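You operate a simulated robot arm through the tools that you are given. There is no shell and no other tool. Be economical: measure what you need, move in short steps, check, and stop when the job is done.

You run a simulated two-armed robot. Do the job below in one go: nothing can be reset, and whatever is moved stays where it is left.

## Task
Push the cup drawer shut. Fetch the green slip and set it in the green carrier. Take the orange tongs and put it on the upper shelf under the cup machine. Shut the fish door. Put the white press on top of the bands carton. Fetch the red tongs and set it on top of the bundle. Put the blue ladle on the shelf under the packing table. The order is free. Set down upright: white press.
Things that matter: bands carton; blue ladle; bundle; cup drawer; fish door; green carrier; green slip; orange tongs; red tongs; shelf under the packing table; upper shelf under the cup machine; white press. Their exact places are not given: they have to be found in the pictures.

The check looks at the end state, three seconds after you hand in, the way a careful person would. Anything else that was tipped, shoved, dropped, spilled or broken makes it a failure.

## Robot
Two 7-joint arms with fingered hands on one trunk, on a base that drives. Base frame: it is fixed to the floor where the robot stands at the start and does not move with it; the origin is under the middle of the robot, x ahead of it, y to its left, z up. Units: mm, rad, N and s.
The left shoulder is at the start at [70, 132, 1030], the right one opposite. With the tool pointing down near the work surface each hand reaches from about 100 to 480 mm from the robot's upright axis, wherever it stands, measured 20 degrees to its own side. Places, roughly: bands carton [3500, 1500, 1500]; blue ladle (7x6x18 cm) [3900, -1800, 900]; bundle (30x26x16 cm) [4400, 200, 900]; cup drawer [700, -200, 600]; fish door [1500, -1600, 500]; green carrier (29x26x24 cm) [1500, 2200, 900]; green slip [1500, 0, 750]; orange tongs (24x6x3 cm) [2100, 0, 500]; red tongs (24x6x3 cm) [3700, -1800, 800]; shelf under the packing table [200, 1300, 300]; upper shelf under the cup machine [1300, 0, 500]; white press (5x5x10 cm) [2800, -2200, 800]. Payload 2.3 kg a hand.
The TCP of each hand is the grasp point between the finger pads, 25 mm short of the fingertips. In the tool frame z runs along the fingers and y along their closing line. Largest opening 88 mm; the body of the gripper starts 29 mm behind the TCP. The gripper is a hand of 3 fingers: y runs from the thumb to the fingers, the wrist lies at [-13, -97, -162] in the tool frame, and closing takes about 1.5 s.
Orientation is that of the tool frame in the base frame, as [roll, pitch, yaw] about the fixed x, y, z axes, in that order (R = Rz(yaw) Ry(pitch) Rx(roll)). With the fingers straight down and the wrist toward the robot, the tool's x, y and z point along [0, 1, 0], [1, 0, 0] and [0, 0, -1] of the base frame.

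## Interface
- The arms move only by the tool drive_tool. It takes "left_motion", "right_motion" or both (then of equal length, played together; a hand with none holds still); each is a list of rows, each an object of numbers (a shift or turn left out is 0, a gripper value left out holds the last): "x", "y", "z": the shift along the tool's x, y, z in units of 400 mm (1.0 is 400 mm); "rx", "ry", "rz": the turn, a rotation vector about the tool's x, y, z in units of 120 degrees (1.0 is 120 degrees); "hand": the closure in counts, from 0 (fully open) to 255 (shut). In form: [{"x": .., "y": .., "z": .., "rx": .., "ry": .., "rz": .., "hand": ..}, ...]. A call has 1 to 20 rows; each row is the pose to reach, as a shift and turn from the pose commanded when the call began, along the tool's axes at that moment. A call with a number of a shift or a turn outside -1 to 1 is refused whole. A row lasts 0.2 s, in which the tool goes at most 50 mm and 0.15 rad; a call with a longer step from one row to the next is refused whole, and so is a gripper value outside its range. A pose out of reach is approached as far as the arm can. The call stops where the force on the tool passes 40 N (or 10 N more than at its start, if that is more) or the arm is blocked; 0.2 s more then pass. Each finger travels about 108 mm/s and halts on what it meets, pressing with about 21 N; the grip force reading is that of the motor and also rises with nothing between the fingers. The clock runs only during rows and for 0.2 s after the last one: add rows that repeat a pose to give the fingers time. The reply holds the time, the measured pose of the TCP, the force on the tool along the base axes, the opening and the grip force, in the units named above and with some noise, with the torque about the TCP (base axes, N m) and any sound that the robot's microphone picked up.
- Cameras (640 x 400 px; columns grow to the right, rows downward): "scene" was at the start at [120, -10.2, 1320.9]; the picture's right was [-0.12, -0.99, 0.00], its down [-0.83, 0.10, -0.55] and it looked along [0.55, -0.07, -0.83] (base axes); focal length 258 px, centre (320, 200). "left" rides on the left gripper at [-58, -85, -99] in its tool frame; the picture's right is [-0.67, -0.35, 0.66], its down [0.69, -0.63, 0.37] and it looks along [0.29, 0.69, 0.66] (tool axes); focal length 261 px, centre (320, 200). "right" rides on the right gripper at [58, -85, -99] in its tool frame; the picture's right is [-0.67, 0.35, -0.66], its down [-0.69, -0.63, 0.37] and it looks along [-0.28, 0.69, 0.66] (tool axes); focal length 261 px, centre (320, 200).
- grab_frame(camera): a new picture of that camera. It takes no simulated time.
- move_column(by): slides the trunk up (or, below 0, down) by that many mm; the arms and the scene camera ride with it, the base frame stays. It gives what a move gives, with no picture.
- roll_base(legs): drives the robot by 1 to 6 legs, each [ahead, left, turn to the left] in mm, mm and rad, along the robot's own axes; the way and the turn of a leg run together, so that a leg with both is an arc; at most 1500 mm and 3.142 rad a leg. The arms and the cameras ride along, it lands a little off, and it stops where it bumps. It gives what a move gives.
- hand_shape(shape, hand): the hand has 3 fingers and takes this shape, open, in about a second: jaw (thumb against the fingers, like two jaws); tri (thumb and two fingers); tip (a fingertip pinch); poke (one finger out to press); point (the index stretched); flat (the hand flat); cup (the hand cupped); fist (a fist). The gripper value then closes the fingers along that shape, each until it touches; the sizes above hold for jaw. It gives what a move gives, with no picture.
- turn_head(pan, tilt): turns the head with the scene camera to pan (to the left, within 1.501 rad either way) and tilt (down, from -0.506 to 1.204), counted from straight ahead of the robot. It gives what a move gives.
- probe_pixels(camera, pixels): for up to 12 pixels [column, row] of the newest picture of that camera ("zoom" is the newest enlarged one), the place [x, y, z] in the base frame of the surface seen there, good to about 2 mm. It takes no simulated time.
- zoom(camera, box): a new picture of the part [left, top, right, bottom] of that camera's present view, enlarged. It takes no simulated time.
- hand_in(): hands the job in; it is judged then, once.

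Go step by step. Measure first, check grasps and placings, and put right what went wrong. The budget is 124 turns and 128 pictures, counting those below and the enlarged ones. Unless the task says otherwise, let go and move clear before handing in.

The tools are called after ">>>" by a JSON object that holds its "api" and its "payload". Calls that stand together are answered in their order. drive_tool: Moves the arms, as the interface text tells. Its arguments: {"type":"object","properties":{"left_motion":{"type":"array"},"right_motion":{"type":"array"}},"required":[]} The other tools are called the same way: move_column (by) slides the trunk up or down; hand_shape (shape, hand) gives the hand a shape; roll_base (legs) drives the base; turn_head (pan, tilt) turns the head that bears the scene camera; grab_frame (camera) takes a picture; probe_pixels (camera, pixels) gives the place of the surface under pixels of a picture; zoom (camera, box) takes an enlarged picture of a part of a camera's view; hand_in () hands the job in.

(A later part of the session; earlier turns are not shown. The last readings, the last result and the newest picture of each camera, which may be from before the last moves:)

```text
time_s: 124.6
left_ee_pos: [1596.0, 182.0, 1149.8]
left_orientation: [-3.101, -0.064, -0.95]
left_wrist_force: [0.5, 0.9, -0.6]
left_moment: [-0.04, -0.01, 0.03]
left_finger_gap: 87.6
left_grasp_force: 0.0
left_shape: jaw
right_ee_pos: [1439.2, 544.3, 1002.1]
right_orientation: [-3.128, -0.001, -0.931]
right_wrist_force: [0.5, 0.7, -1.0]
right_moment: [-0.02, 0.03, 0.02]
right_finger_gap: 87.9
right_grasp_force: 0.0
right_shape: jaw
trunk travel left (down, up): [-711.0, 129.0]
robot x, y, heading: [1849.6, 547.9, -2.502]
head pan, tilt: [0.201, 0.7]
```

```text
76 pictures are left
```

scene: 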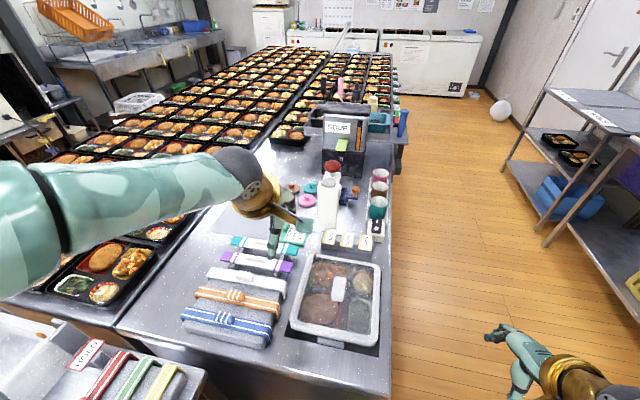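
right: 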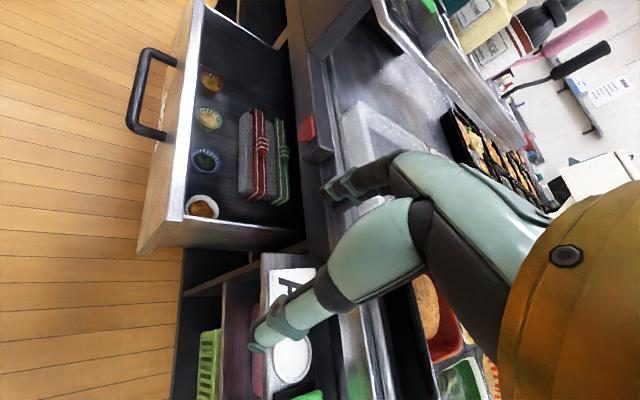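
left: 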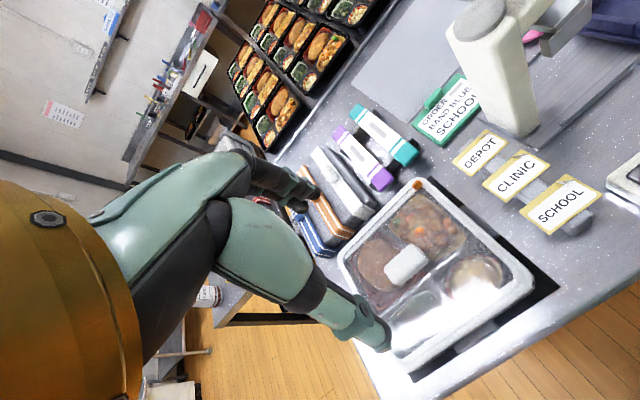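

I'm at the table's left end; the slip is at (295,235) with a clear approach. I lower the trunk 100 mm and close in by 60 mm.

>>> {"api": "move_column", "payload": {"by": -100}}

>>> {"api": "roll_base", "payload": {"legs": [[60, 10, 0]]}}

>>> {"api": "drive_tool", "payload": {"left_motion": [{"x": 0.05, "y": 0.1}, {"x": 0.1, "y": 0.2}, {"x": 0.15, "y": 0.3, "rx": -0.05}, {"x": 0.2, "y": 0.4, "rx": -0.1}, {"x": 0.2, "y": 0.45, "z": 0.05, "rx": -0.15, "hand": 60}, {"x": 0.2, "y": 0.45, "z": 0.05, "rx": -0.15, "hand": 60}]}}

>>> {"api": "grab_frame", "payload": {"camera": "left"}}

```text
time_s: 126.0
left_ee_pos: [1597.6, 182.7, 1049.7]
left_orientation: [-3.102, -0.061, -0.949]
left_wrist_force: [1.0, -0.1, -0.4]
left_moment: [-0.02, -0.01, 0.0]
left_finger_gap: 87.5
left_grasp_force: 0.1
left_shape: jaw
right_ee_pos: [1437.1, 543.7, 901.9]
right_orientation: [-3.127, 0.0, -0.93]
right_wrist_force: [0.1, 0.3, -0.6]
right_moment: [0.0, 0.02, -0.01]
right_finger_gap: 87.8
right_grasp_force: 0.0
right_shape: jaw
trunk travel left (down, up): [-611.0, 229.0]
robot x, y, heading: [1851.2, 548.2, -2.501]
head pan, tilt: [0.201, 0.7]
```

```text
time_s: 126.9
left_ee_pos: [1555.4, 142.0, 1052.4]
left_orientation: [-3.102, -0.063, -0.95]
left_wrist_force: [0.2, 0.0, 0.5]
left_moment: [0.01, 0.02, -0.01]
left_finger_gap: 88.0
left_grasp_force: 0.1
left_shape: jaw
right_ee_pos: [1398.4, 502.2, 902.3]
right_orientation: [-3.13, 0.0, -0.93]
right_wrist_force: [-0.6, 0.8, 0.4]
right_moment: [-0.03, -0.01, 0.0]
right_finger_gap: 87.7
right_grasp_force: 0.1
right_shape: jaw
trunk travel left (down, up): [-611.0, 229.0]
robot x, y, heading: [1807.1, 501.1, -2.505]
head pan, tilt: [0.201, 0.7]
```

```text
time_s: 128.3
left_ee_pos: [1455.9, -30.0, 1029.3]
left_orientation: [2.867, -0.062, -0.949]
left_wrist_force: [0.4, -0.5, -1.2]
left_moment: [0.0, -0.01, -0.01]
left_finger_gap: 67.5
left_grasp_force: 0.0
left_shape: jaw
right_ee_pos: [1397.6, 501.1, 902.6]
right_orientation: [-3.127, 0.0, -0.93]
right_wrist_force: [-0.8, 0.3, -0.2]
right_moment: [0.03, -0.01, 0.02]
right_finger_gap: 87.7
right_grasp_force: 0.1
right_shape: jaw
trunk travel left (down, up): [-611.0, 229.0]
robot x, y, heading: [1806.3, 503.9, -2.506]
head pan, tilt: [0.201, 0.7]
```

```text
75 pictures are left
```

left: 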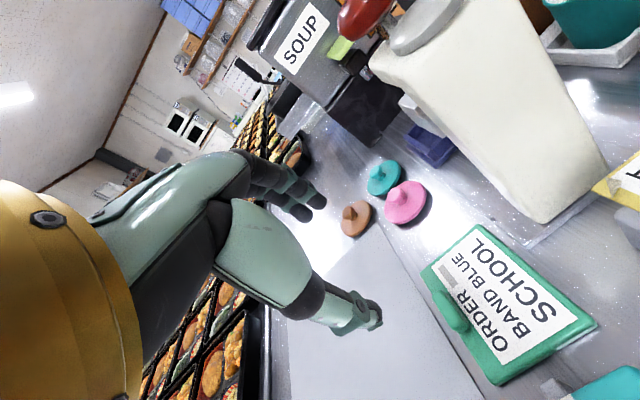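

The hand reached over the slip; board and clip (450,310) are in plain view. I probe the board's corners and clip.

>>> {"api": "probe_pixels", "payload": {"camera": "left", "pixels": [[440, 293], [460, 325], [450, 308], [425, 272], [475, 228], [592, 326], [497, 380], [445, 318], [462, 306], [530, 300], [520, 80], [590, 210]]}}

>>> {"api": "zoom", "payload": {"camera": "left", "box": [400, 200, 640, 400]}}

```text
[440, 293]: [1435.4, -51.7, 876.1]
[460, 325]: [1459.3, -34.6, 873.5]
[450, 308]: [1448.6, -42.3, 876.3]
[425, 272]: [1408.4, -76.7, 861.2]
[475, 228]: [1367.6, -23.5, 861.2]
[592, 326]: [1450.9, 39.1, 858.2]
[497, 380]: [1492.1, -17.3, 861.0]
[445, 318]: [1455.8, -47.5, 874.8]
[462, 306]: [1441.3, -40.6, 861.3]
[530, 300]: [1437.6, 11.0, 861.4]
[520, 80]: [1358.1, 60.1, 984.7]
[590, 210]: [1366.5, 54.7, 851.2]
```

```text
2.00 times, centred on (520, 300) of left
```

zoom: 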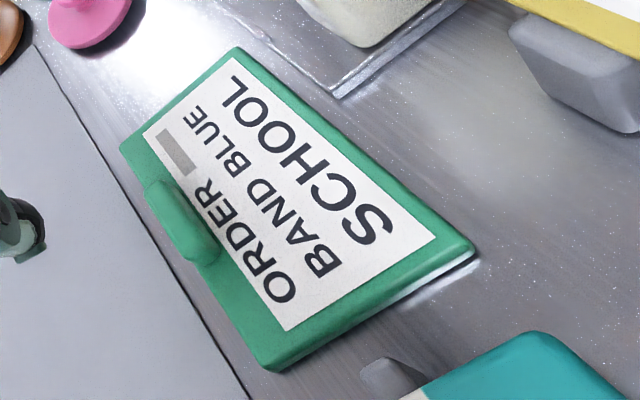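

Clip: s 1125–1161, d 889, top 876, 15 mm above the board. I level the hand and come down to z≈925 over it.

>>> {"api": "drive_tool", "payload": {"left_motion": [{"y": -0.013, "z": 0.086, "rx": 0.03, "ry": -0.01, "hand": 60}, {"x": -0.001, "y": -0.026, "z": 0.172, "rx": 0.06, "ry": -0.02, "hand": 60}, {"x": -0.002, "y": -0.04, "z": 0.258, "rx": 0.088, "ry": -0.03, "hand": 60}, {"x": -0.002, "y": -0.04, "z": 0.258, "rx": 0.088, "ry": -0.03, "hand": 60}]}}

>>> {"api": "grab_frame", "payload": {"camera": "left"}}

```text
time_s: 129.3
left_ee_pos: [1449.2, -42.5, 924.6]
left_orientation: [3.055, -0.001, -0.962]
left_wrist_force: [0.3, 0.0, 0.7]
left_moment: [0.01, 0.05, -0.01]
left_finger_gap: 67.8
left_grasp_force: 0.1
left_shape: jaw
right_ee_pos: [1397.8, 501.5, 901.4]
right_orientation: [-3.128, 0.001, -0.93]
right_wrist_force: [0.6, 0.1, -0.4]
right_moment: [-0.01, 0.01, 0.02]
right_finger_gap: 87.6
right_grasp_force: 0.1
right_shape: jaw
trunk travel left (down, up): [-611.0, 229.0]
robot x, y, heading: [1807.6, 501.1, -2.502]
head pan, tilt: [0.201, 0.7]
```

```text
73 pictures are left
```

left: 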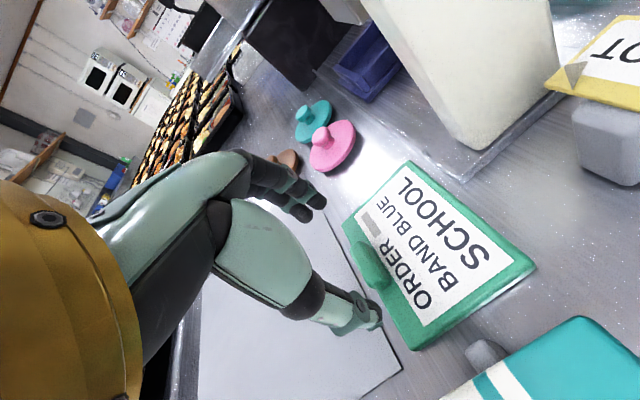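

On target. I descend to z 890 and close on the clip.

>>> {"api": "drive_tool", "payload": {"left_motion": [{"y": -0.004, "z": 0.045}, {"y": -0.0075, "z": 0.084}, {"y": -0.0075, "z": 0.084, "hand": 120}, {"y": -0.0075, "z": 0.084, "hand": 200}, {"y": -0.0075, "z": 0.084, "hand": 255}, {"y": -0.0075, "z": 0.084, "hand": 255}, {"y": -0.0075, "z": 0.084, "hand": 255}, {"y": -0.0075, "z": 0.084, "hand": 255}]}}

>>> {"api": "grab_frame", "payload": {"camera": "left"}}

```text
time_s: 131.1
left_ee_pos: [1449.9, -43.6, 891.9]
left_orientation: [3.053, 0.001, -0.964]
left_wrist_force: [-0.1, 0.2, 0.2]
left_moment: [-0.01, 0.01, 0.0]
left_finger_gap: 26.8
left_grasp_force: 20.6
left_shape: jaw
right_ee_pos: [1398.1, 500.5, 901.3]
right_orientation: [-3.127, 0.001, -0.93]
right_wrist_force: [-0.6, 0.7, 0.7]
right_moment: [0.02, 0.01, 0.02]
right_finger_gap: 87.7
right_grasp_force: 0.0
right_shape: jaw
trunk travel left (down, up): [-611.0, 229.0]
robot x, y, heading: [1806.9, 504.9, -2.499]
head pan, tilt: [0.201, 0.7]
```

```text
72 pictures are left
```

left: 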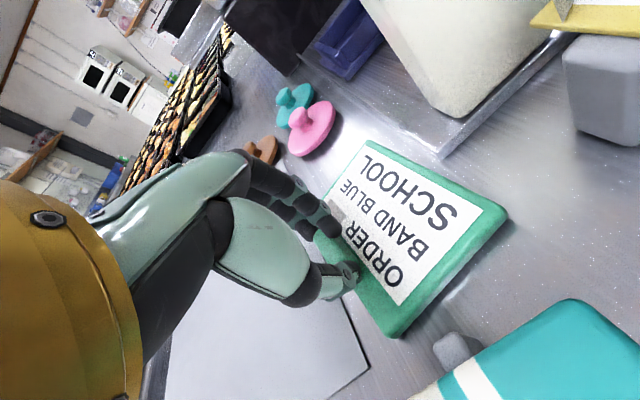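

Gripped (gap 27, 20.6 N). I lift 110 mm and look.

>>> {"api": "drive_tool", "payload": {"left_motion": [{"y": 0.005, "z": -0.06}, {"y": 0.013, "z": -0.15}, {"y": 0.02, "z": -0.24}, {"y": 0.026, "z": -0.3}, {"y": 0.026, "z": -0.3}]}}

>>> {"api": "grab_frame", "payload": {"camera": "left"}}

```text
time_s: 132.3
left_ee_pos: [1454.6, -35.1, 1008.1]
left_orientation: [3.056, 0.0, -0.96]
left_wrist_force: [-1.0, 0.4, 0.2]
left_moment: [-0.02, -0.02, -0.01]
left_finger_gap: 26.0
left_grasp_force: 20.8
left_shape: jaw
left hand out of reach, approached as far as the arm can: row 4, 5
right_ee_pos: [1397.2, 500.9, 900.9]
right_orientation: [-3.126, 0.001, -0.93]
right_wrist_force: [-0.1, -0.4, -0.3]
right_moment: [-0.01, -0.03, 0.0]
right_finger_gap: 87.5
right_grasp_force: 0.1
right_shape: jaw
trunk travel left (down, up): [-611.0, 229.0]
robot x, y, heading: [1807.6, 503.4, -2.504]
head pan, tilt: [0.201, 0.7]
```

```text
71 pictures are left
```

left: 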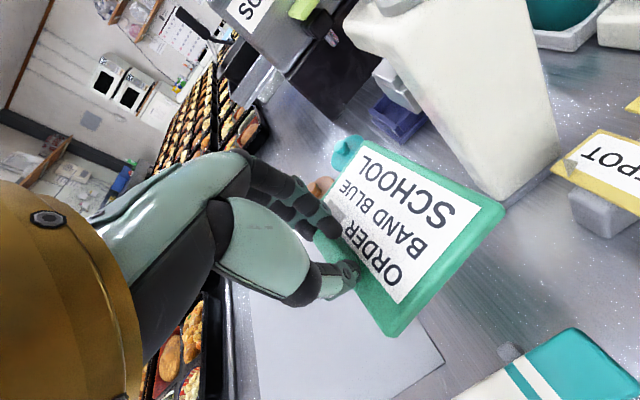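

The slip is held firmly, level, at z 1008. I raise, retract the arm, and drive toward the green carrier on the white table.

>>> {"api": "move_column", "payload": {"by": 120}}

>>> {"api": "drive_tool", "payload": {"left_motion": [{"y": -0.1}, {"y": -0.2}, {"y": -0.3}, {"y": -0.4}, {"y": -0.4}]}}

>>> {"api": "roll_base", "payload": {"legs": [[60, -10, 0], [0, -600, 0], [0, 0, -1.57], [0, -650, 0]]}}

>>> {"api": "turn_head", "payload": {"pan": 0, "tilt": 0.5}}

>>> {"api": "grab_frame", "payload": {"camera": "scene"}}

```text
time_s: 133.8
left_ee_pos: [1454.1, -34.8, 1129.0]
left_orientation: [3.053, 0.0, -0.962]
left_wrist_force: [-0.4, 0.3, 0.1]
left_moment: [0.01, -0.03, 0.0]
left_finger_gap: 26.4
left_grasp_force: 21.2
left_shape: jaw
right_ee_pos: [1397.7, 501.4, 1021.0]
right_orientation: [-3.125, 0.0, -0.931]
right_wrist_force: [0.2, -0.5, 0.4]
right_moment: [-0.02, 0.02, 0.01]
right_finger_gap: 87.8
right_grasp_force: 0.0
right_shape: jaw
trunk travel left (down, up): [-731.0, 109.0]
robot x, y, heading: [1805.9, 502.9, -2.502]
head pan, tilt: [0.201, 0.7]
```

```text
time_s: 135.0
left_ee_pos: [1586.4, 57.4, 1116.1]
left_orientation: [3.054, -0.001, -0.959]
left_wrist_force: [-0.1, -0.1, -0.4]
left_moment: [-0.01, -0.03, 0.01]
left_finger_gap: 25.8
left_grasp_force: 21.1
left_shape: jaw
right_ee_pos: [1396.9, 500.8, 1020.8]
right_orientation: [-3.126, 0.001, -0.93]
right_wrist_force: [-0.5, 0.5, 0.8]
right_moment: [-0.02, 0.02, 0.02]
right_finger_gap: 87.8
right_grasp_force: 0.1
right_shape: jaw
trunk travel left (down, up): [-731.0, 109.0]
robot x, y, heading: [1809.4, 503.3, -2.505]
head pan, tilt: [0.201, 0.7]
```

```text
time_s: 136.1
left_ee_pos: [1540.4, 31.9, 1113.7]
left_orientation: [3.055, 0.0, -0.959]
left_wrist_force: [0.4, -0.5, -0.3]
left_moment: [0.04, -0.04, -0.01]
left_finger_gap: 25.7
left_grasp_force: 21.1
left_shape: jaw
right_ee_pos: [1350.6, 476.6, 1020.8]
right_orientation: [-3.123, 0.001, -0.928]
right_wrist_force: [0.3, -0.1, 0.1]
right_moment: [0.03, -0.02, -0.01]
right_finger_gap: 88.1
right_grasp_force: 0.2
right_shape: jaw
trunk travel left (down, up): [-731.0, 109.0]
robot x, y, heading: [1762.0, 478.4, -2.501]
head pan, tilt: [0.201, 0.7]
stopped in leg 1: the robot was blocked; the commanded pose is now the measured one
```

```text
time_s: 136.8
left_ee_pos: [1542.9, 32.8, 1115.3]
left_orientation: [3.052, 0.001, -0.958]
left_wrist_force: [0.9, 0.1, -0.4]
left_moment: [-0.02, -0.01, 0.0]
left_finger_gap: 25.8
left_grasp_force: 20.7
left_shape: jaw
right_ee_pos: [1350.8, 477.6, 1021.7]
right_orientation: [-3.126, -0.001, -0.93]
right_wrist_force: [0.1, -0.1, 1.4]
right_moment: [0.04, -0.01, 0.02]
right_finger_gap: 88.0
right_grasp_force: 0.1
right_shape: jaw
trunk travel left (down, up): [-731.0, 109.0]
robot x, y, heading: [1759.0, 480.5, -2.5]
head pan, tilt: [0.0, 0.499]
```

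```text
70 pictures are left
```

scene: 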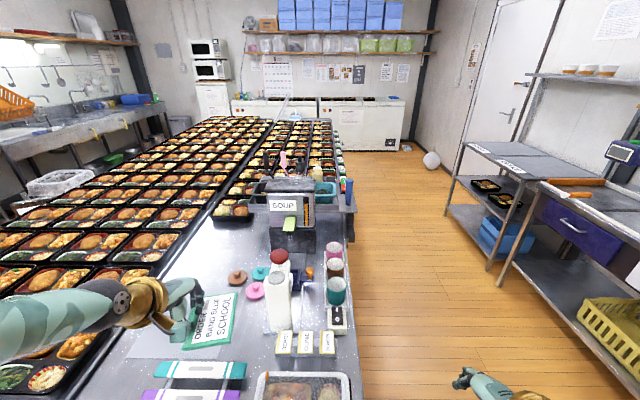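

I drove the wrong way in the first leg and touched the table end lightly; that shows the base reaches ~200 mm ahead of the axis. Nothing looks disturbed. I zoom on the labelled table at (500,150), then back off and go.

>>> {"api": "zoom", "payload": {"camera": "scene", "box": [440, 120, 640, 260]}}

>>> {"api": "roll_base", "payload": {"legs": [[-110, 0, 0], [0, -600, 0], [0, 0, -1.57], [0, -650, 0]]}}

>>> {"api": "turn_head", "payload": {"pan": 0, "tilt": 0.6}}

>>> {"api": "grab_frame", "payload": {"camera": "scene"}}

```text
2.86 times, centred on (540, 190) of scene
```

zoom: 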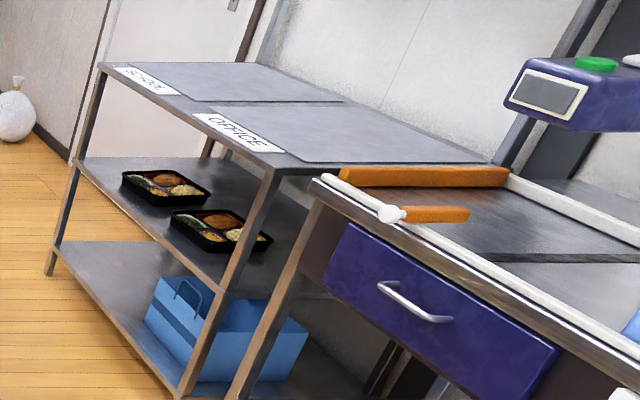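

```text
time_s: 148.1
left_ee_pos: [1559.8, 1640.7, 1115.7]
left_orientation: [3.053, 0.002, -2.517]
left_wrist_force: [0.3, 0.6, -0.2]
left_moment: [-0.02, -0.03, -0.01]
left_finger_gap: 25.6
left_grasp_force: 21.1
left_shape: jaw
right_ee_pos: [2001.6, 1836.1, 1021.1]
right_orientation: [-3.128, 0.002, -2.487]
right_wrist_force: [0.4, 0.0, 0.0]
right_moment: [0.01, -0.01, 0.0]
right_finger_gap: 87.8
right_grasp_force: 0.0
right_shape: jaw
trunk travel left (down, up): [-731.0, 109.0]
robot x, y, heading: [2010.9, 1425.1, 2.224]
head pan, tilt: [0.0, 0.499]
```

```text
time_s: 148.7
left_ee_pos: [1561.6, 1641.4, 1115.3]
left_orientation: [3.052, -0.001, -2.517]
left_wrist_force: [-0.8, -0.4, 0.0]
left_moment: [-0.07, -0.01, -0.04]
left_finger_gap: 25.2
left_grasp_force: 20.6
left_shape: jaw
right_ee_pos: [2002.3, 1837.2, 1021.6]
right_orientation: [-3.128, 0.001, -2.49]
right_wrist_force: [-0.5, -0.1, -0.3]
right_moment: [-0.01, 0.02, 0.0]
right_finger_gap: 88.0
right_grasp_force: 0.1
right_shape: jaw
trunk travel left (down, up): [-731.0, 109.0]
robot x, y, heading: [2008.5, 1425.5, 2.217]
head pan, tilt: [0.0, 0.6]
```

```text
68 pictures are left
```

scene: 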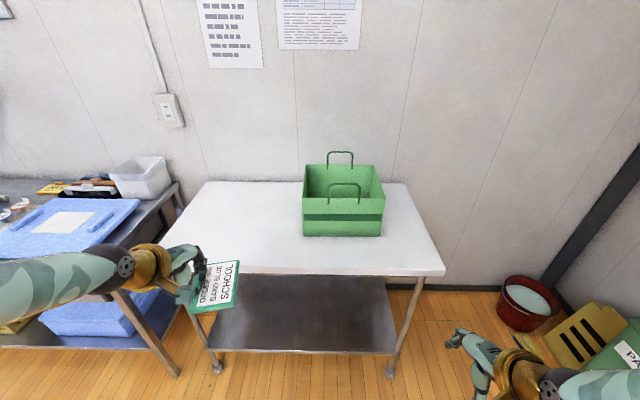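

The green carrier stands straight ahead (345,200), with two handles. I measure it.

>>> {"api": "probe_pixels", "payload": {"camera": "scene", "pixels": [[303, 205], [383, 203], [308, 168], [375, 168], [345, 185], [325, 183], [345, 225], [344, 187], [340, 155], [300, 273], [442, 270], [280, 240]]}}

>>> {"api": "zoom", "payload": {"camera": "scene", "box": [280, 130, 410, 250]}}

```text
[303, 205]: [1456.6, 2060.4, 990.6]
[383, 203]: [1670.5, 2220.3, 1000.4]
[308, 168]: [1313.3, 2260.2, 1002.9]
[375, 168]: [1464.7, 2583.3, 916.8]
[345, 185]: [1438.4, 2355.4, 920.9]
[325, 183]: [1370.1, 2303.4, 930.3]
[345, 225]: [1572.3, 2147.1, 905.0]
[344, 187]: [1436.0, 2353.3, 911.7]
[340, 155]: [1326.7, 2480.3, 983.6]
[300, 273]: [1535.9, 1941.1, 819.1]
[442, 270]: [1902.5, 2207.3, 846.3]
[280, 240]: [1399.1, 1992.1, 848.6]
```

```text
3.33 times, centred on (345, 190) of scene
```

zoom: 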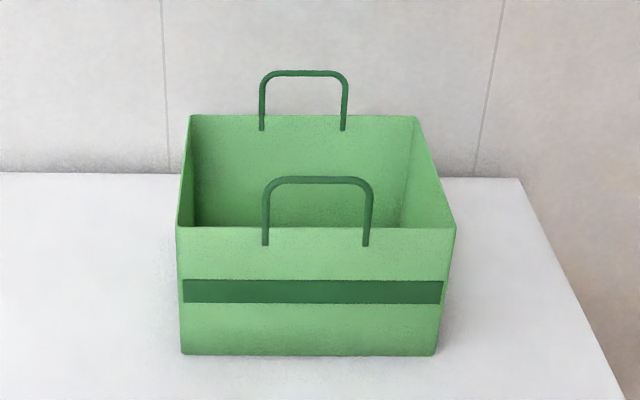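

Carrier: rim z≈1003, inside s 2395–2655, d −805…−1055, handles up to ~1090 in the middle. I enter left of the near handle: raise the trunk and drive up.

>>> {"api": "move_column", "payload": {"by": 70}}

>>> {"api": "roll_base", "payload": {"legs": [[0, -194, -0.014], [400, 0, 0]]}}

>>> {"api": "grab_frame", "payload": {"camera": "scene"}}

```text
time_s: 149.8
left_ee_pos: [1560.1, 1642.3, 1185.2]
left_orientation: [3.053, 0.001, -2.519]
left_wrist_force: [0.3, 0.6, -1.0]
left_moment: [-0.02, -0.01, 0.02]
left_finger_gap: 25.6
left_grasp_force: 21.0
left_shape: jaw
right_ee_pos: [2002.8, 1838.1, 1090.9]
right_orientation: [-3.127, 0.002, -2.489]
right_wrist_force: [-0.7, 0.3, 0.1]
right_moment: [-0.03, 0.04, -0.01]
right_finger_gap: 87.5
right_grasp_force: 0.1
right_shape: jaw
trunk travel left (down, up): [-801.0, 39.0]
robot x, y, heading: [2012.8, 1423.7, 2.216]
head pan, tilt: [0.0, 0.6]
```

```text
time_s: 153.4
left_ee_pos: [1484.6, 2079.0, 1186.1]
left_orientation: [3.051, -0.002, -2.53]
left_wrist_force: [1.2, -0.2, -0.3]
left_moment: [0.0, 0.01, -0.03]
left_finger_gap: 25.6
left_grasp_force: 20.9
left_shape: jaw
right_ee_pos: [1928.9, 2268.8, 1092.9]
right_orientation: [-3.128, 0.002, -2.501]
right_wrist_force: [0.0, -0.1, -1.3]
right_moment: [0.0, -0.03, 0.0]
right_finger_gap: 87.8
right_grasp_force: 0.0
right_shape: jaw
trunk travel left (down, up): [-801.0, 39.0]
robot x, y, heading: [1931.3, 1859.5, 2.208]
head pan, tilt: [0.0, 0.6]
```

```text
66 pictures are left
```

scene: 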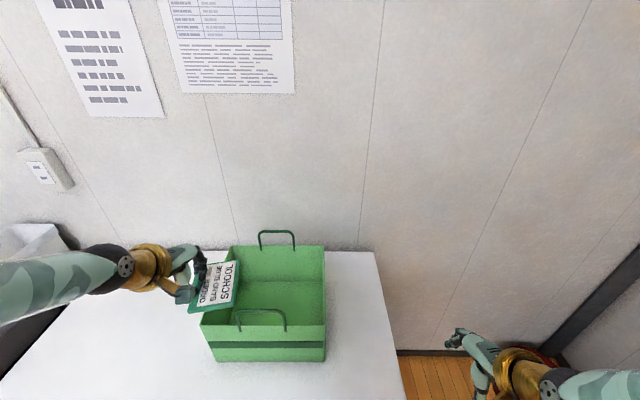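

TCP is at s 2425, d −802 above the carrier's near-left. I go 123 mm forward and down to z≈1010, then look.

>>> {"api": "drive_tool", "payload": {"left_motion": [{"x": -0.009, "y": 0.1, "z": 0.009}, {"x": -0.018, "y": 0.2, "z": 0.018}, {"x": -0.018, "y": 0.307, "z": 0.027}, {"x": -0.018, "y": 0.297, "z": 0.137}, {"x": -0.018, "y": 0.287, "z": 0.247}, {"x": -0.018, "y": 0.277, "z": 0.357}, {"x": -0.018, "y": 0.268, "z": 0.465}, {"x": -0.018, "y": 0.268, "z": 0.465}]}}

>>> {"api": "grab_frame", "payload": {"camera": "scene"}}

>>> {"api": "grab_frame", "payload": {"camera": "left"}}

```text
time_s: 155.2
left_ee_pos: [1417.6, 2183.8, 1009.0]
left_orientation: [3.053, 0.001, -2.529]
left_wrist_force: [-0.4, -0.9, -0.4]
left_moment: [0.0, 0.01, -0.01]
left_finger_gap: 25.2
left_grasp_force: 20.9
left_shape: jaw
right_ee_pos: [1928.1, 2270.6, 1091.0]
right_orientation: [-3.128, 0.001, -2.5]
right_wrist_force: [-0.2, 0.1, 0.3]
right_moment: [-0.02, 0.0, -0.02]
right_finger_gap: 87.9
right_grasp_force: 0.1
right_shape: jaw
trunk travel left (down, up): [-801.0, 39.0]
robot x, y, heading: [1928.4, 1858.5, 2.208]
head pan, tilt: [0.0, 0.6]
```

```text
65 pictures are left
```

scene: 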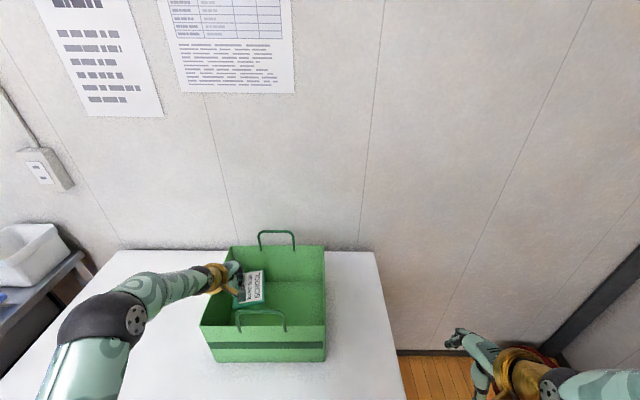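

```text
64 pictures are left
```

left: 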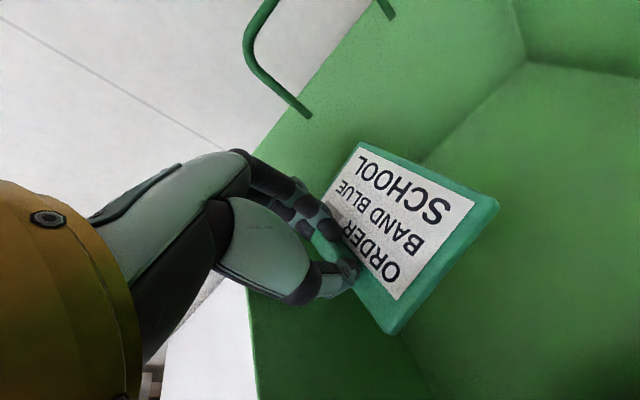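

Well inside the carrier. I lower to z≈918 with a slight shift right.

>>> {"api": "drive_tool", "payload": {"left_motion": [{"x": -0.035, "y": -0.008, "z": 0.09}, {"x": -0.035, "y": -0.016, "z": 0.18}, {"x": -0.035, "y": -0.02, "z": 0.226}, {"x": -0.035, "y": -0.02, "z": 0.226}]}}

>>> {"api": "grab_frame", "payload": {"camera": "left"}}

>>> {"api": "grab_frame", "payload": {"camera": "scene"}}

```text
time_s: 156.2
left_ee_pos: [1431.2, 2194.8, 919.0]
left_orientation: [3.053, -0.002, -2.53]
left_wrist_force: [0.4, 0.3, -0.5]
left_moment: [0.01, 0.02, 0.05]
left_finger_gap: 25.2
left_grasp_force: 21.1
left_shape: jaw
right_ee_pos: [1928.8, 2271.1, 1091.3]
right_orientation: [-3.126, 0.001, -2.501]
right_wrist_force: [0.6, -0.9, 0.0]
right_moment: [-0.02, -0.01, 0.04]
right_finger_gap: 87.6
right_grasp_force: 0.1
right_shape: jaw
trunk travel left (down, up): [-801.0, 39.0]
robot x, y, heading: [1931.1, 1858.0, 2.211]
head pan, tilt: [0.0, 0.6]
```

```text
63 pictures are left
```

left: 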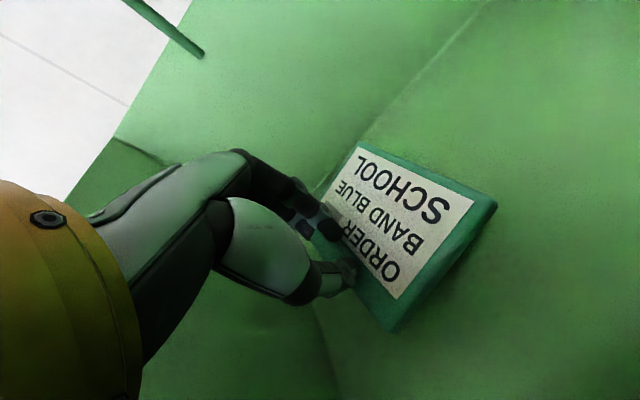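

```text
62 pictures are left
```

scene: 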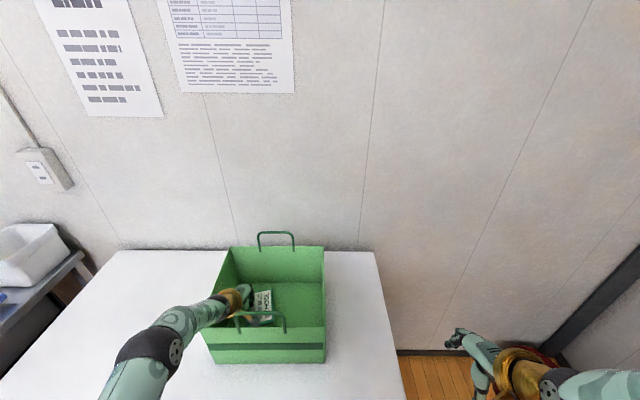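

No contact. I lower another 17 mm, open, and rise straight out.

>>> {"api": "drive_tool", "payload": {"left_motion": [{"y": -0.004, "z": 0.043}, {"y": -0.004, "z": 0.043, "hand": 150}, {"y": -0.004, "z": 0.043, "hand": 100}, {"y": -0.004, "z": 0.043, "hand": 100}, {"y": 0.002, "z": -0.03, "hand": 100}, {"y": 0.01, "z": -0.14, "hand": 100}, {"y": 0.02, "z": -0.25, "hand": 100}, {"y": 0.03, "z": -0.36, "hand": 100}, {"y": 0.04, "z": -0.47, "hand": 100}, {"y": 0.05, "z": -0.58, "hand": 100}, {"x": 0.02, "y": -0.04, "z": -0.62, "hand": 100}, {"x": 0.02, "y": -0.14, "z": -0.63, "hand": 100}]}}

>>> {"api": "grab_frame", "payload": {"camera": "scene"}}

```text
time_s: 158.8
left_ee_pos: [1469.6, 2123.7, 1166.7]
left_orientation: [3.049, -0.002, -2.53]
left_wrist_force: [-0.5, 0.6, 0.6]
left_moment: [0.03, -0.01, -0.01]
left_finger_gap: 53.4
left_grasp_force: 0.0
left_shape: jaw
right_ee_pos: [1930.4, 2268.5, 1092.2]
right_orientation: [-3.129, 0.003, -2.501]
right_wrist_force: [-0.1, -0.4, 0.7]
right_moment: [0.02, 0.01, -0.02]
right_finger_gap: 87.6
right_grasp_force: 0.1
right_shape: jaw
trunk travel left (down, up): [-801.0, 39.0]
robot x, y, heading: [1935.3, 1859.6, 2.206]
head pan, tilt: [0.0, 0.6]
```

```text
61 pictures are left
```

scene: 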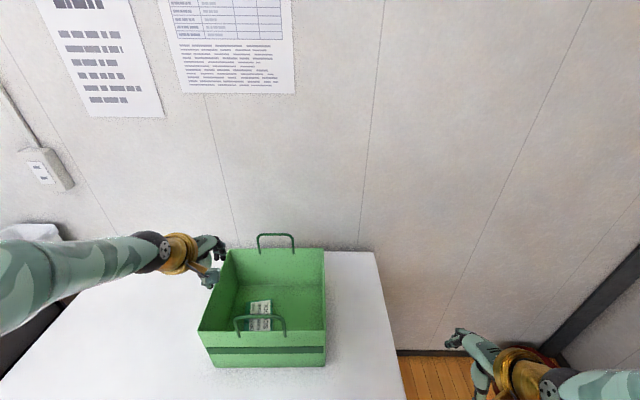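

The slip lies flat inside the carrier (260,312). Next: the far counter with press, ladle and red tongs. I drive there.

>>> {"api": "roll_base", "payload": {"legs": [[-400, 0, 0], [0, 0, 3.14], [1500, 0, 0], [1000, 0, 0], [0, -450, 0]]}}

>>> {"api": "turn_head", "payload": {"pan": -0.3, "tilt": 0.45}}

>>> {"api": "grab_frame", "payload": {"camera": "scene"}}

```text
time_s: 182.8
left_ee_pos: [3813.7, -968.4, 1164.7]
left_orientation: [3.053, 0.003, 0.633]
left_wrist_force: [0.2, 0.8, 0.3]
left_moment: [0.03, 0.0, 0.0]
left_finger_gap: 53.0
left_grasp_force: 0.0
left_shape: jaw
right_ee_pos: [3356.2, -1123.8, 1091.1]
right_orientation: [-3.128, 0.003, 0.665]
right_wrist_force: [0.1, 0.6, -0.3]
right_moment: [0.01, 0.01, 0.0]
right_finger_gap: 88.0
right_grasp_force: 0.1
right_shape: jaw
trunk travel left (down, up): [-801.0, 39.0]
robot x, y, heading: [3339.4, -715.7, -0.906]
head pan, tilt: [0.0, 0.6]
```

```text
time_s: 183.6
left_ee_pos: [3811.5, -970.6, 1165.4]
left_orientation: [3.052, 0.0, 0.635]
left_wrist_force: [0.3, 0.4, 0.1]
left_moment: [-0.01, -0.01, 0.01]
left_finger_gap: 53.1
left_grasp_force: 0.0
left_shape: jaw
right_ee_pos: [3354.7, -1125.9, 1092.2]
right_orientation: [-3.127, 0.0, 0.665]
right_wrist_force: [-0.5, 0.0, -0.4]
right_moment: [-0.01, 0.0, 0.02]
right_finger_gap: 87.5
right_grasp_force: 0.1
right_shape: jaw
trunk travel left (down, up): [-801.0, 39.0]
robot x, y, heading: [3342.3, -714.5, -0.905]
head pan, tilt: [-0.3, 0.45]
```

```text
60 pictures are left
```

scene: 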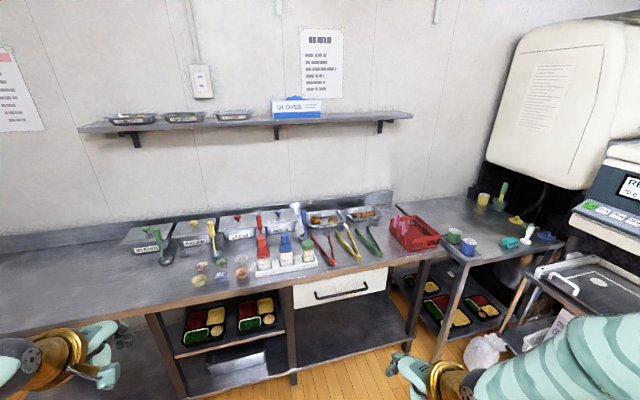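

Red, yellow and green tongs lie on the counter at (325–370,245). I zoom in.

>>> {"api": "zoom", "payload": {"camera": "scene", "box": [120, 190, 400, 300]}}

>>> {"api": "zoom", "payload": {"camera": "scene", "box": [380, 170, 600, 320]}}

>>> {"api": "probe_pixels", "payload": {"camera": "scene", "pixels": [[318, 240], [333, 262], [300, 218], [297, 207], [215, 300], [420, 256], [470, 195], [520, 240], [470, 265], [527, 230]]}}

```text
2.29 times, centred on (260, 245) of scene
```

zoom: 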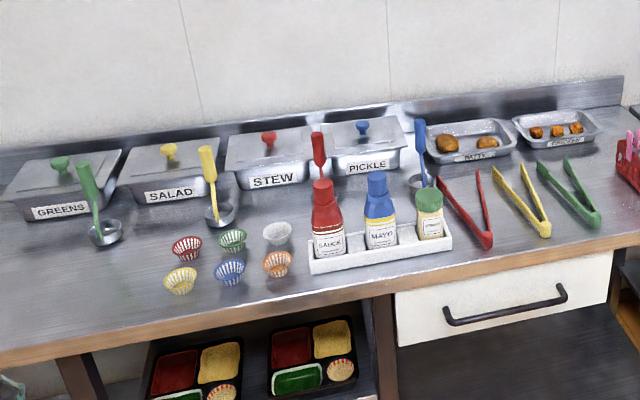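

```text
2.67 times, centred on (490, 245) of scene
```

zoom: 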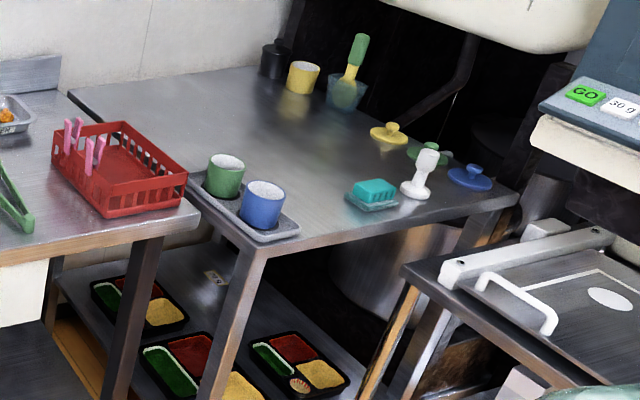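

```text
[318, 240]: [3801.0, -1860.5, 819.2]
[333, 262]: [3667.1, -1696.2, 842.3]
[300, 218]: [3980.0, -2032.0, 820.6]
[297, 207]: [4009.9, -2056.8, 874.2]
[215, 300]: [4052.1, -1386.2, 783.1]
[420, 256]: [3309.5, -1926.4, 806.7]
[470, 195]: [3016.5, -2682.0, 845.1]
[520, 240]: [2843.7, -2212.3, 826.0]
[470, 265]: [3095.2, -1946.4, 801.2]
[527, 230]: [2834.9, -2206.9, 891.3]
```

I now know: red tongs (zoom 465,210), blue ladle (zoom 420,155), white press (second zoom 420,175). I measure the tongs, counter edge and ladle.

>>> {"api": "zoom", "payload": {"camera": "scene", "box": [270, 190, 390, 280]}}

>>> {"api": "probe_pixels", "payload": {"camera": "scene", "pixels": [[150, 309], [285, 285], [400, 262], [40, 330]]}}

```text
4.44 times, centred on (330, 235) of scene
```

zoom: 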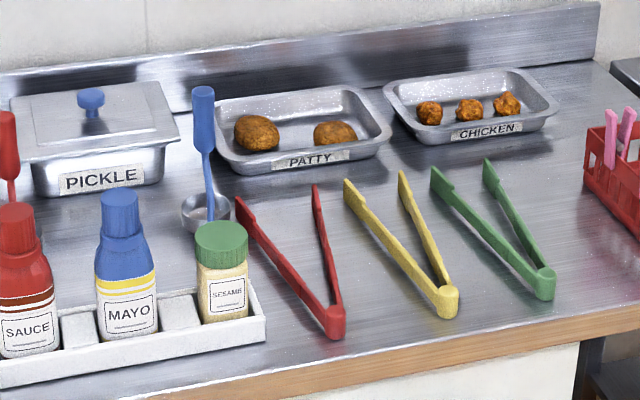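

```text
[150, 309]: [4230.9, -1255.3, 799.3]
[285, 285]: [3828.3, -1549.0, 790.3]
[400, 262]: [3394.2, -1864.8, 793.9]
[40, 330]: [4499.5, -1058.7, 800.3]
```

>>> {"api": "probe_pixels", "payload": {"camera": "zoom", "pixels": [[336, 318], [242, 210], [316, 195], [290, 265], [332, 255], [310, 290], [205, 105], [208, 165], [205, 210], [203, 140], [240, 230], [350, 330]]}}

```text
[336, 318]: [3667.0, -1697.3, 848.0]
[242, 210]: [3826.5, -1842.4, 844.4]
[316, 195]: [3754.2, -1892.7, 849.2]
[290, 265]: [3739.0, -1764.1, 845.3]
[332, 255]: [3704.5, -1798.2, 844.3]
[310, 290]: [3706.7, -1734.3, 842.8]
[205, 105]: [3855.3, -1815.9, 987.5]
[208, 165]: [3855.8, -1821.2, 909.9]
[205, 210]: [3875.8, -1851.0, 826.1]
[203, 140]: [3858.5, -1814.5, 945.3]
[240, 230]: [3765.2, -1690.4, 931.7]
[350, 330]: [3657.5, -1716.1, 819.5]
```

Counter edge d=3509, top z 819; tongs' midline s≈1957, from joint d 3523 to tips 3745; ladle handle at s≈2040, d≈3740. I turn the right hand 90°, tuck the left, and drive up.

>>> {"api": "drive_tool", "payload": {"left_motion": [{"y": -0.1}, {"y": -0.2}, {"y": -0.25}, {"y": -0.25}, {"y": -0.25}, {"y": -0.25}, {"y": -0.25}, {"y": -0.25}, {"y": -0.25}, {"y": -0.25}, {"y": -0.25}, {"y": -0.25}], "right_motion": [{"rz": -0.07, "y": 0.05}, {"rz": -0.14, "y": 0.1}, {"rz": -0.21, "y": 0.15}, {"rz": -0.28, "y": 0.2}, {"rz": -0.35, "y": 0.2}, {"rz": -0.42, "y": 0.2}, {"rz": -0.49, "y": 0.2}, {"rz": -0.56, "y": 0.2}, {"rz": -0.63, "y": 0.2}, {"rz": -0.7, "y": 0.2}, {"rz": -0.766, "y": 0.2}, {"rz": -0.766, "y": 0.2}]}}

>>> {"api": "roll_base", "payload": {"legs": [[0, -196, -0.034], [590, 0, 0]]}}

>>> {"api": "grab_frame", "payload": {"camera": "right"}}

```text
time_s: 186.2
left_ee_pos: [3757.9, -897.2, 1158.3]
left_orientation: [3.045, -0.006, 0.642]
left_wrist_force: [0.0, 1.2, -0.5]
left_moment: [-0.03, -0.02, 0.02]
left_finger_gap: 52.9
left_grasp_force: 0.1
left_shape: jaw
left hand out of reach, approached as far as the arm can: row 3
right_ee_pos: [3405.1, -1189.3, 1090.0]
right_orientation: [3.14, -0.015, 2.27]
right_wrist_force: [-0.2, 0.1, -0.8]
right_moment: [-0.01, 0.0, 0.0]
right_finger_gap: 87.7
right_grasp_force: 0.0
right_shape: jaw
trunk travel left (down, up): [-801.0, 39.0]
robot x, y, heading: [3342.0, -715.5, -0.91]
head pan, tilt: [-0.3, 0.45]
```

```text
time_s: 190.8
left_ee_pos: [3942.3, -1502.0, 1158.2]
left_orientation: [3.043, -0.006, 0.609]
left_wrist_force: [-0.1, 0.2, -0.4]
left_moment: [-0.03, 0.0, 0.0]
left_finger_gap: 53.2
left_grasp_force: 0.0
left_shape: jaw
right_ee_pos: [3580.7, -1782.5, 1090.2]
right_orientation: [3.14, -0.014, 2.239]
right_wrist_force: [-0.3, 0.0, 0.3]
right_moment: [-0.02, 0.02, -0.01]
right_finger_gap: 87.9
right_grasp_force: 0.1
right_shape: jaw
trunk travel left (down, up): [-801.0, 39.0]
robot x, y, heading: [3534.5, -1308.9, -0.935]
head pan, tilt: [-0.3, 0.45]
```

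```text
56 pictures are left
```

right: 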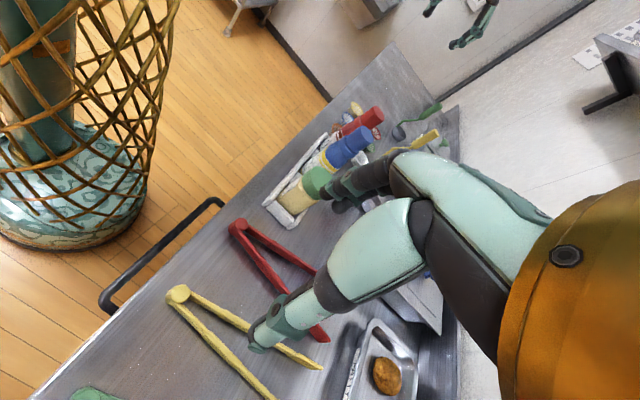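

I'm placed (base seen at left of the picture; red tongs at (270,260)). I lower the trunk 130 mm and bring the right hand over the red tongs.

>>> {"api": "move_column", "payload": {"by": -130}}

>>> {"api": "drive_tool", "payload": {"right_motion": [{"x": -0.05, "y": 0.095, "hand": 45}, {"x": -0.1, "y": 0.19, "hand": 45}, {"x": -0.15, "y": 0.2845, "hand": 45}, {"x": -0.15, "y": 0.2845, "z": 0.09, "hand": 45}, {"x": -0.15, "y": 0.2845, "z": 0.175, "hand": 45}, {"x": -0.15, "y": 0.2845, "z": 0.175, "hand": 45}]}}

>>> {"api": "grab_frame", "payload": {"camera": "right"}}

```text
time_s: 192.3
left_ee_pos: [3942.9, -1502.9, 1028.8]
left_orientation: [3.047, -0.008, 0.611]
left_wrist_force: [0.1, -0.4, 0.3]
left_moment: [0.01, -0.01, 0.0]
left_finger_gap: 53.2
left_grasp_force: 0.1
left_shape: jaw
right_ee_pos: [3580.6, -1783.4, 960.6]
right_orientation: [-3.141, -0.012, 2.236]
right_wrist_force: [-0.2, 0.8, -1.2]
right_moment: [0.02, 0.01, -0.01]
right_finger_gap: 87.8
right_grasp_force: 0.0
right_shape: jaw
trunk travel left (down, up): [-671.0, 169.0]
robot x, y, heading: [3533.7, -1309.1, -0.94]
head pan, tilt: [-0.3, 0.45]
```

```text
time_s: 193.7
left_ee_pos: [3944.1, -1502.6, 1026.4]
left_orientation: [3.045, -0.006, 0.609]
left_wrist_force: [0.2, 0.4, 0.8]
left_moment: [0.02, -0.01, 0.0]
left_finger_gap: 53.3
left_grasp_force: 0.1
left_shape: jaw
right_ee_pos: [3707.8, -1758.4, 889.7]
right_orientation: [-3.14, -0.014, 2.237]
right_wrist_force: [-0.8, 0.0, -0.2]
right_moment: [-0.01, 0.0, -0.03]
right_finger_gap: 72.7
right_grasp_force: 0.1
right_shape: jaw
trunk travel left (down, up): [-671.0, 169.0]
robot x, y, heading: [3535.0, -1308.6, -0.936]
head pan, tilt: [-0.3, 0.45]
```

```text
55 pictures are left
```

right: 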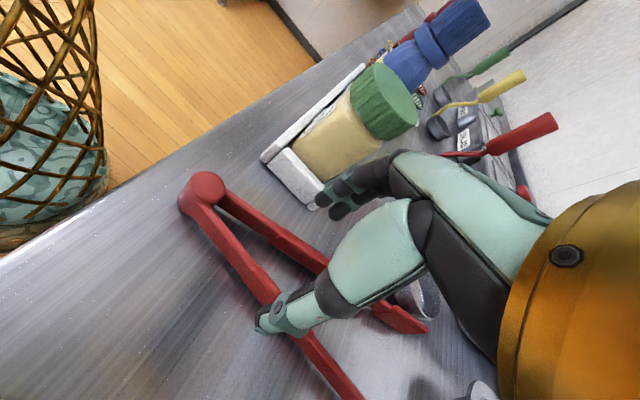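

>>> {"api": "probe_pixels", "payload": {"camera": "right", "pixels": [[312, 203], [272, 165], [300, 250], [265, 285], [240, 250], [250, 213], [203, 190], [340, 378], [410, 325], [355, 70]]}}

```text
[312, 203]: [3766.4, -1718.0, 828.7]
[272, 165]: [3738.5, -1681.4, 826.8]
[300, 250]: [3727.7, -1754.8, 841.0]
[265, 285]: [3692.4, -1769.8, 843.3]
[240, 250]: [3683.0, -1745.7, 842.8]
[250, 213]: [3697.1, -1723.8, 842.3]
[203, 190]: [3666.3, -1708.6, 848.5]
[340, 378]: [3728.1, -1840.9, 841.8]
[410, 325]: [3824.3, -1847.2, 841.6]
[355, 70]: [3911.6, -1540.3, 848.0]
```

Exactly centred (s 1954.7 vs 1954). I descend to z 848, close and lift.

>>> {"api": "drive_tool", "payload": {"right_motion": [{"z": 0.05, "hand": 45}, {"z": 0.102, "hand": 45}, {"z": 0.102, "hand": 120}, {"z": 0.102, "hand": 200}, {"z": 0.102, "hand": 255}, {"z": 0.102, "hand": 255}, {"z": 0.102, "hand": 255}, {"z": 0.102, "hand": 255}, {"z": 0.04}, {"z": -0.06}, {"z": -0.16}, {"z": -0.26}, {"z": -0.36}, {"z": -0.36}]}}

>>> {"api": "grab_frame", "payload": {"camera": "right"}}

```text
time_s: 196.7
left_ee_pos: [3943.5, -1503.3, 1027.3]
left_orientation: [3.046, -0.007, 0.611]
left_wrist_force: [1.2, -0.7, -0.7]
left_moment: [-0.02, 0.02, 0.02]
left_finger_gap: 53.1
left_grasp_force: 0.1
left_shape: jaw
right_ee_pos: [3708.2, -1761.2, 1034.2]
right_orientation: [-3.141, -0.014, 2.237]
right_wrist_force: [0.2, 0.8, -1.3]
right_moment: [0.06, 0.03, 0.01]
right_finger_gap: 20.2
right_grasp_force: 21.3
right_shape: jaw
trunk travel left (down, up): [-671.0, 169.0]
robot x, y, heading: [3534.2, -1306.7, -0.937]
head pan, tilt: [-0.3, 0.45]
```

```text
54 pictures are left
```

right: 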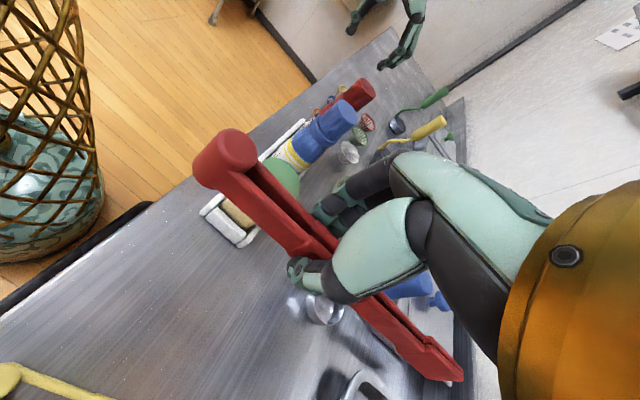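

Red tongs held in the right hand. Next the ladle with the left: I shift the base 160 mm right and look from the left wrist.

>>> {"api": "roll_base", "payload": {"legs": [[0, -160, 0]]}}

>>> {"api": "drive_tool", "payload": {"left_motion": [{"x": -0.08, "z": -0.08, "hand": 60}, {"x": -0.16, "z": -0.1, "y": 0.07, "hand": 60}, {"x": -0.22, "z": -0.1, "y": 0.16, "hand": 60}, {"x": -0.22, "z": -0.1, "y": 0.16, "hand": 60}]}}

>>> {"api": "grab_frame", "payload": {"camera": "left"}}

```text
time_s: 198.2
left_ee_pos: [3817.0, -1594.8, 1028.3]
left_orientation: [3.046, -0.003, 0.61]
left_wrist_force: [1.2, -0.8, -0.1]
left_moment: [0.0, -0.01, -0.02]
left_finger_gap: 53.1
left_grasp_force: 0.1
left_shape: jaw
right_ee_pos: [3582.5, -1853.1, 1034.5]
right_orientation: [-3.138, -0.013, 2.236]
right_wrist_force: [-0.2, 0.7, -0.9]
right_moment: [0.01, 0.01, 0.01]
right_finger_gap: 20.4
right_grasp_force: 21.4
right_shape: jaw
trunk travel left (down, up): [-671.0, 169.0]
robot x, y, heading: [3405.1, -1400.3, -0.938]
head pan, tilt: [-0.3, 0.45]
```

```text
time_s: 199.2
left_ee_pos: [3777.8, -1695.6, 1072.6]
left_orientation: [3.045, -0.008, 0.61]
left_wrist_force: [0.8, -0.1, -0.1]
left_moment: [-0.03, -0.02, -0.01]
left_finger_gap: 66.8
left_grasp_force: 0.1
left_shape: jaw
left hand out of reach, approached as far as the arm can: row 1
right_ee_pos: [3581.5, -1855.5, 1034.2]
right_orientation: [-3.141, -0.014, 2.239]
right_wrist_force: [-1.0, -0.3, -0.9]
right_moment: [0.04, 0.01, -0.01]
right_finger_gap: 20.2
right_grasp_force: 20.6
right_shape: jaw
trunk travel left (down, up): [-671.0, 169.0]
robot x, y, heading: [3402.9, -1405.9, -0.935]
head pan, tilt: [-0.3, 0.45]
```

```text
53 pictures are left
```

left: 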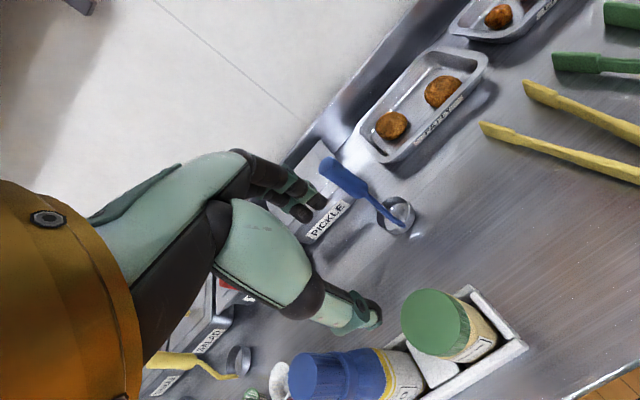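

The blue ladle's handle is at (350,180), bowl at (398,213). I probe it.

>>> {"api": "probe_pixels", "payload": {"camera": "left", "pixels": [[335, 165], [350, 180], [365, 193], [380, 207], [398, 213], [328, 160], [340, 177], [360, 182]]}}

>>> {"api": "zoom", "payload": {"camera": "left", "box": [290, 130, 450, 250]}}

```text
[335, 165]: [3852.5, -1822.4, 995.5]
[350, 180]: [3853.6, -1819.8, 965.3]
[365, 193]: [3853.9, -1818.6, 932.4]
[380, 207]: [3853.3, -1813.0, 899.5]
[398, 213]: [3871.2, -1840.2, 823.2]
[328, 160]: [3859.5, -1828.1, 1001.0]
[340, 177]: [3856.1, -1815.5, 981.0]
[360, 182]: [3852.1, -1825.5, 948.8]
```

```text
3.33 times, centred on (370, 190) of left
```

zoom: 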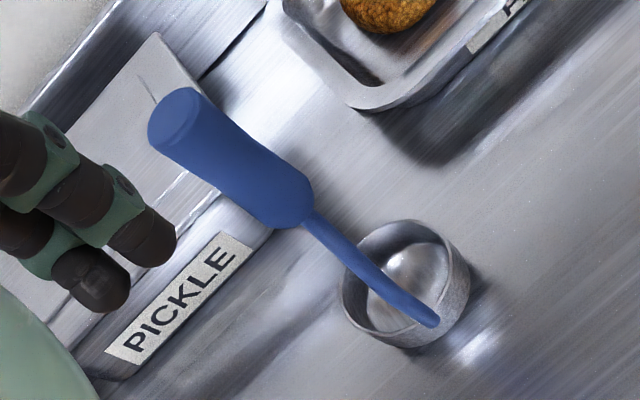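

Handle centre is [3859,-1827], thick part z 930–1001. I move over it and descend to z 965.

>>> {"api": "drive_tool", "payload": {"left_motion": [{"x": -0.006, "y": 0.1, "z": 0.009, "hand": 60}, {"x": -0.012, "y": 0.2, "z": 0.019, "hand": 60}, {"x": -0.018, "y": 0.3, "z": 0.029, "hand": 60}, {"x": -0.022, "y": 0.384, "z": 0.037, "hand": 60}, {"x": -0.022, "y": 0.376, "z": 0.12, "hand": 60}, {"x": -0.022, "y": 0.367, "z": 0.21, "hand": 60}, {"x": -0.022, "y": 0.358, "z": 0.303, "hand": 60}, {"x": -0.022, "y": 0.358, "z": 0.303, "hand": 60}]}}

>>> {"api": "grab_frame", "payload": {"camera": "left"}}

```text
time_s: 200.9
left_ee_pos: [3860.0, -1828.1, 966.2]
left_orientation: [3.046, -0.007, 0.61]
left_wrist_force: [-0.7, 0.0, -1.4]
left_moment: [0.0, -0.01, -0.01]
left_finger_gap: 66.8
left_grasp_force: 0.0
left_shape: jaw
left hand out of reach, approached as far as the arm can: row 4
right_ee_pos: [3580.5, -1855.1, 1034.4]
right_orientation: [-3.141, -0.015, 2.238]
right_wrist_force: [0.2, -0.8, -0.7]
right_moment: [-0.01, -0.01, -0.03]
right_finger_gap: 20.1
right_grasp_force: 21.2
right_shape: jaw
trunk travel left (down, up): [-671.0, 169.0]
robot x, y, heading: [3402.0, -1396.1, -0.937]
head pan, tilt: [-0.3, 0.45]
```

```text
51 pictures are left
```

left: 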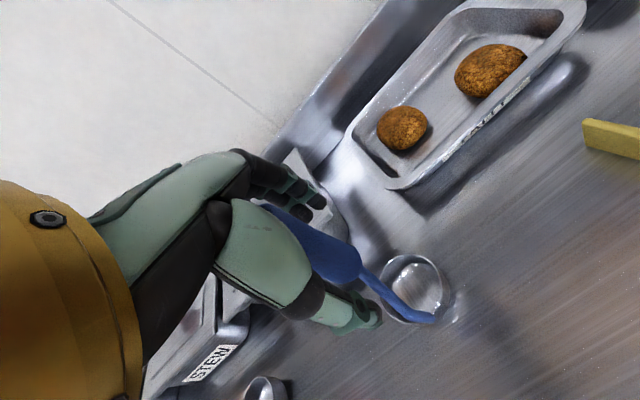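

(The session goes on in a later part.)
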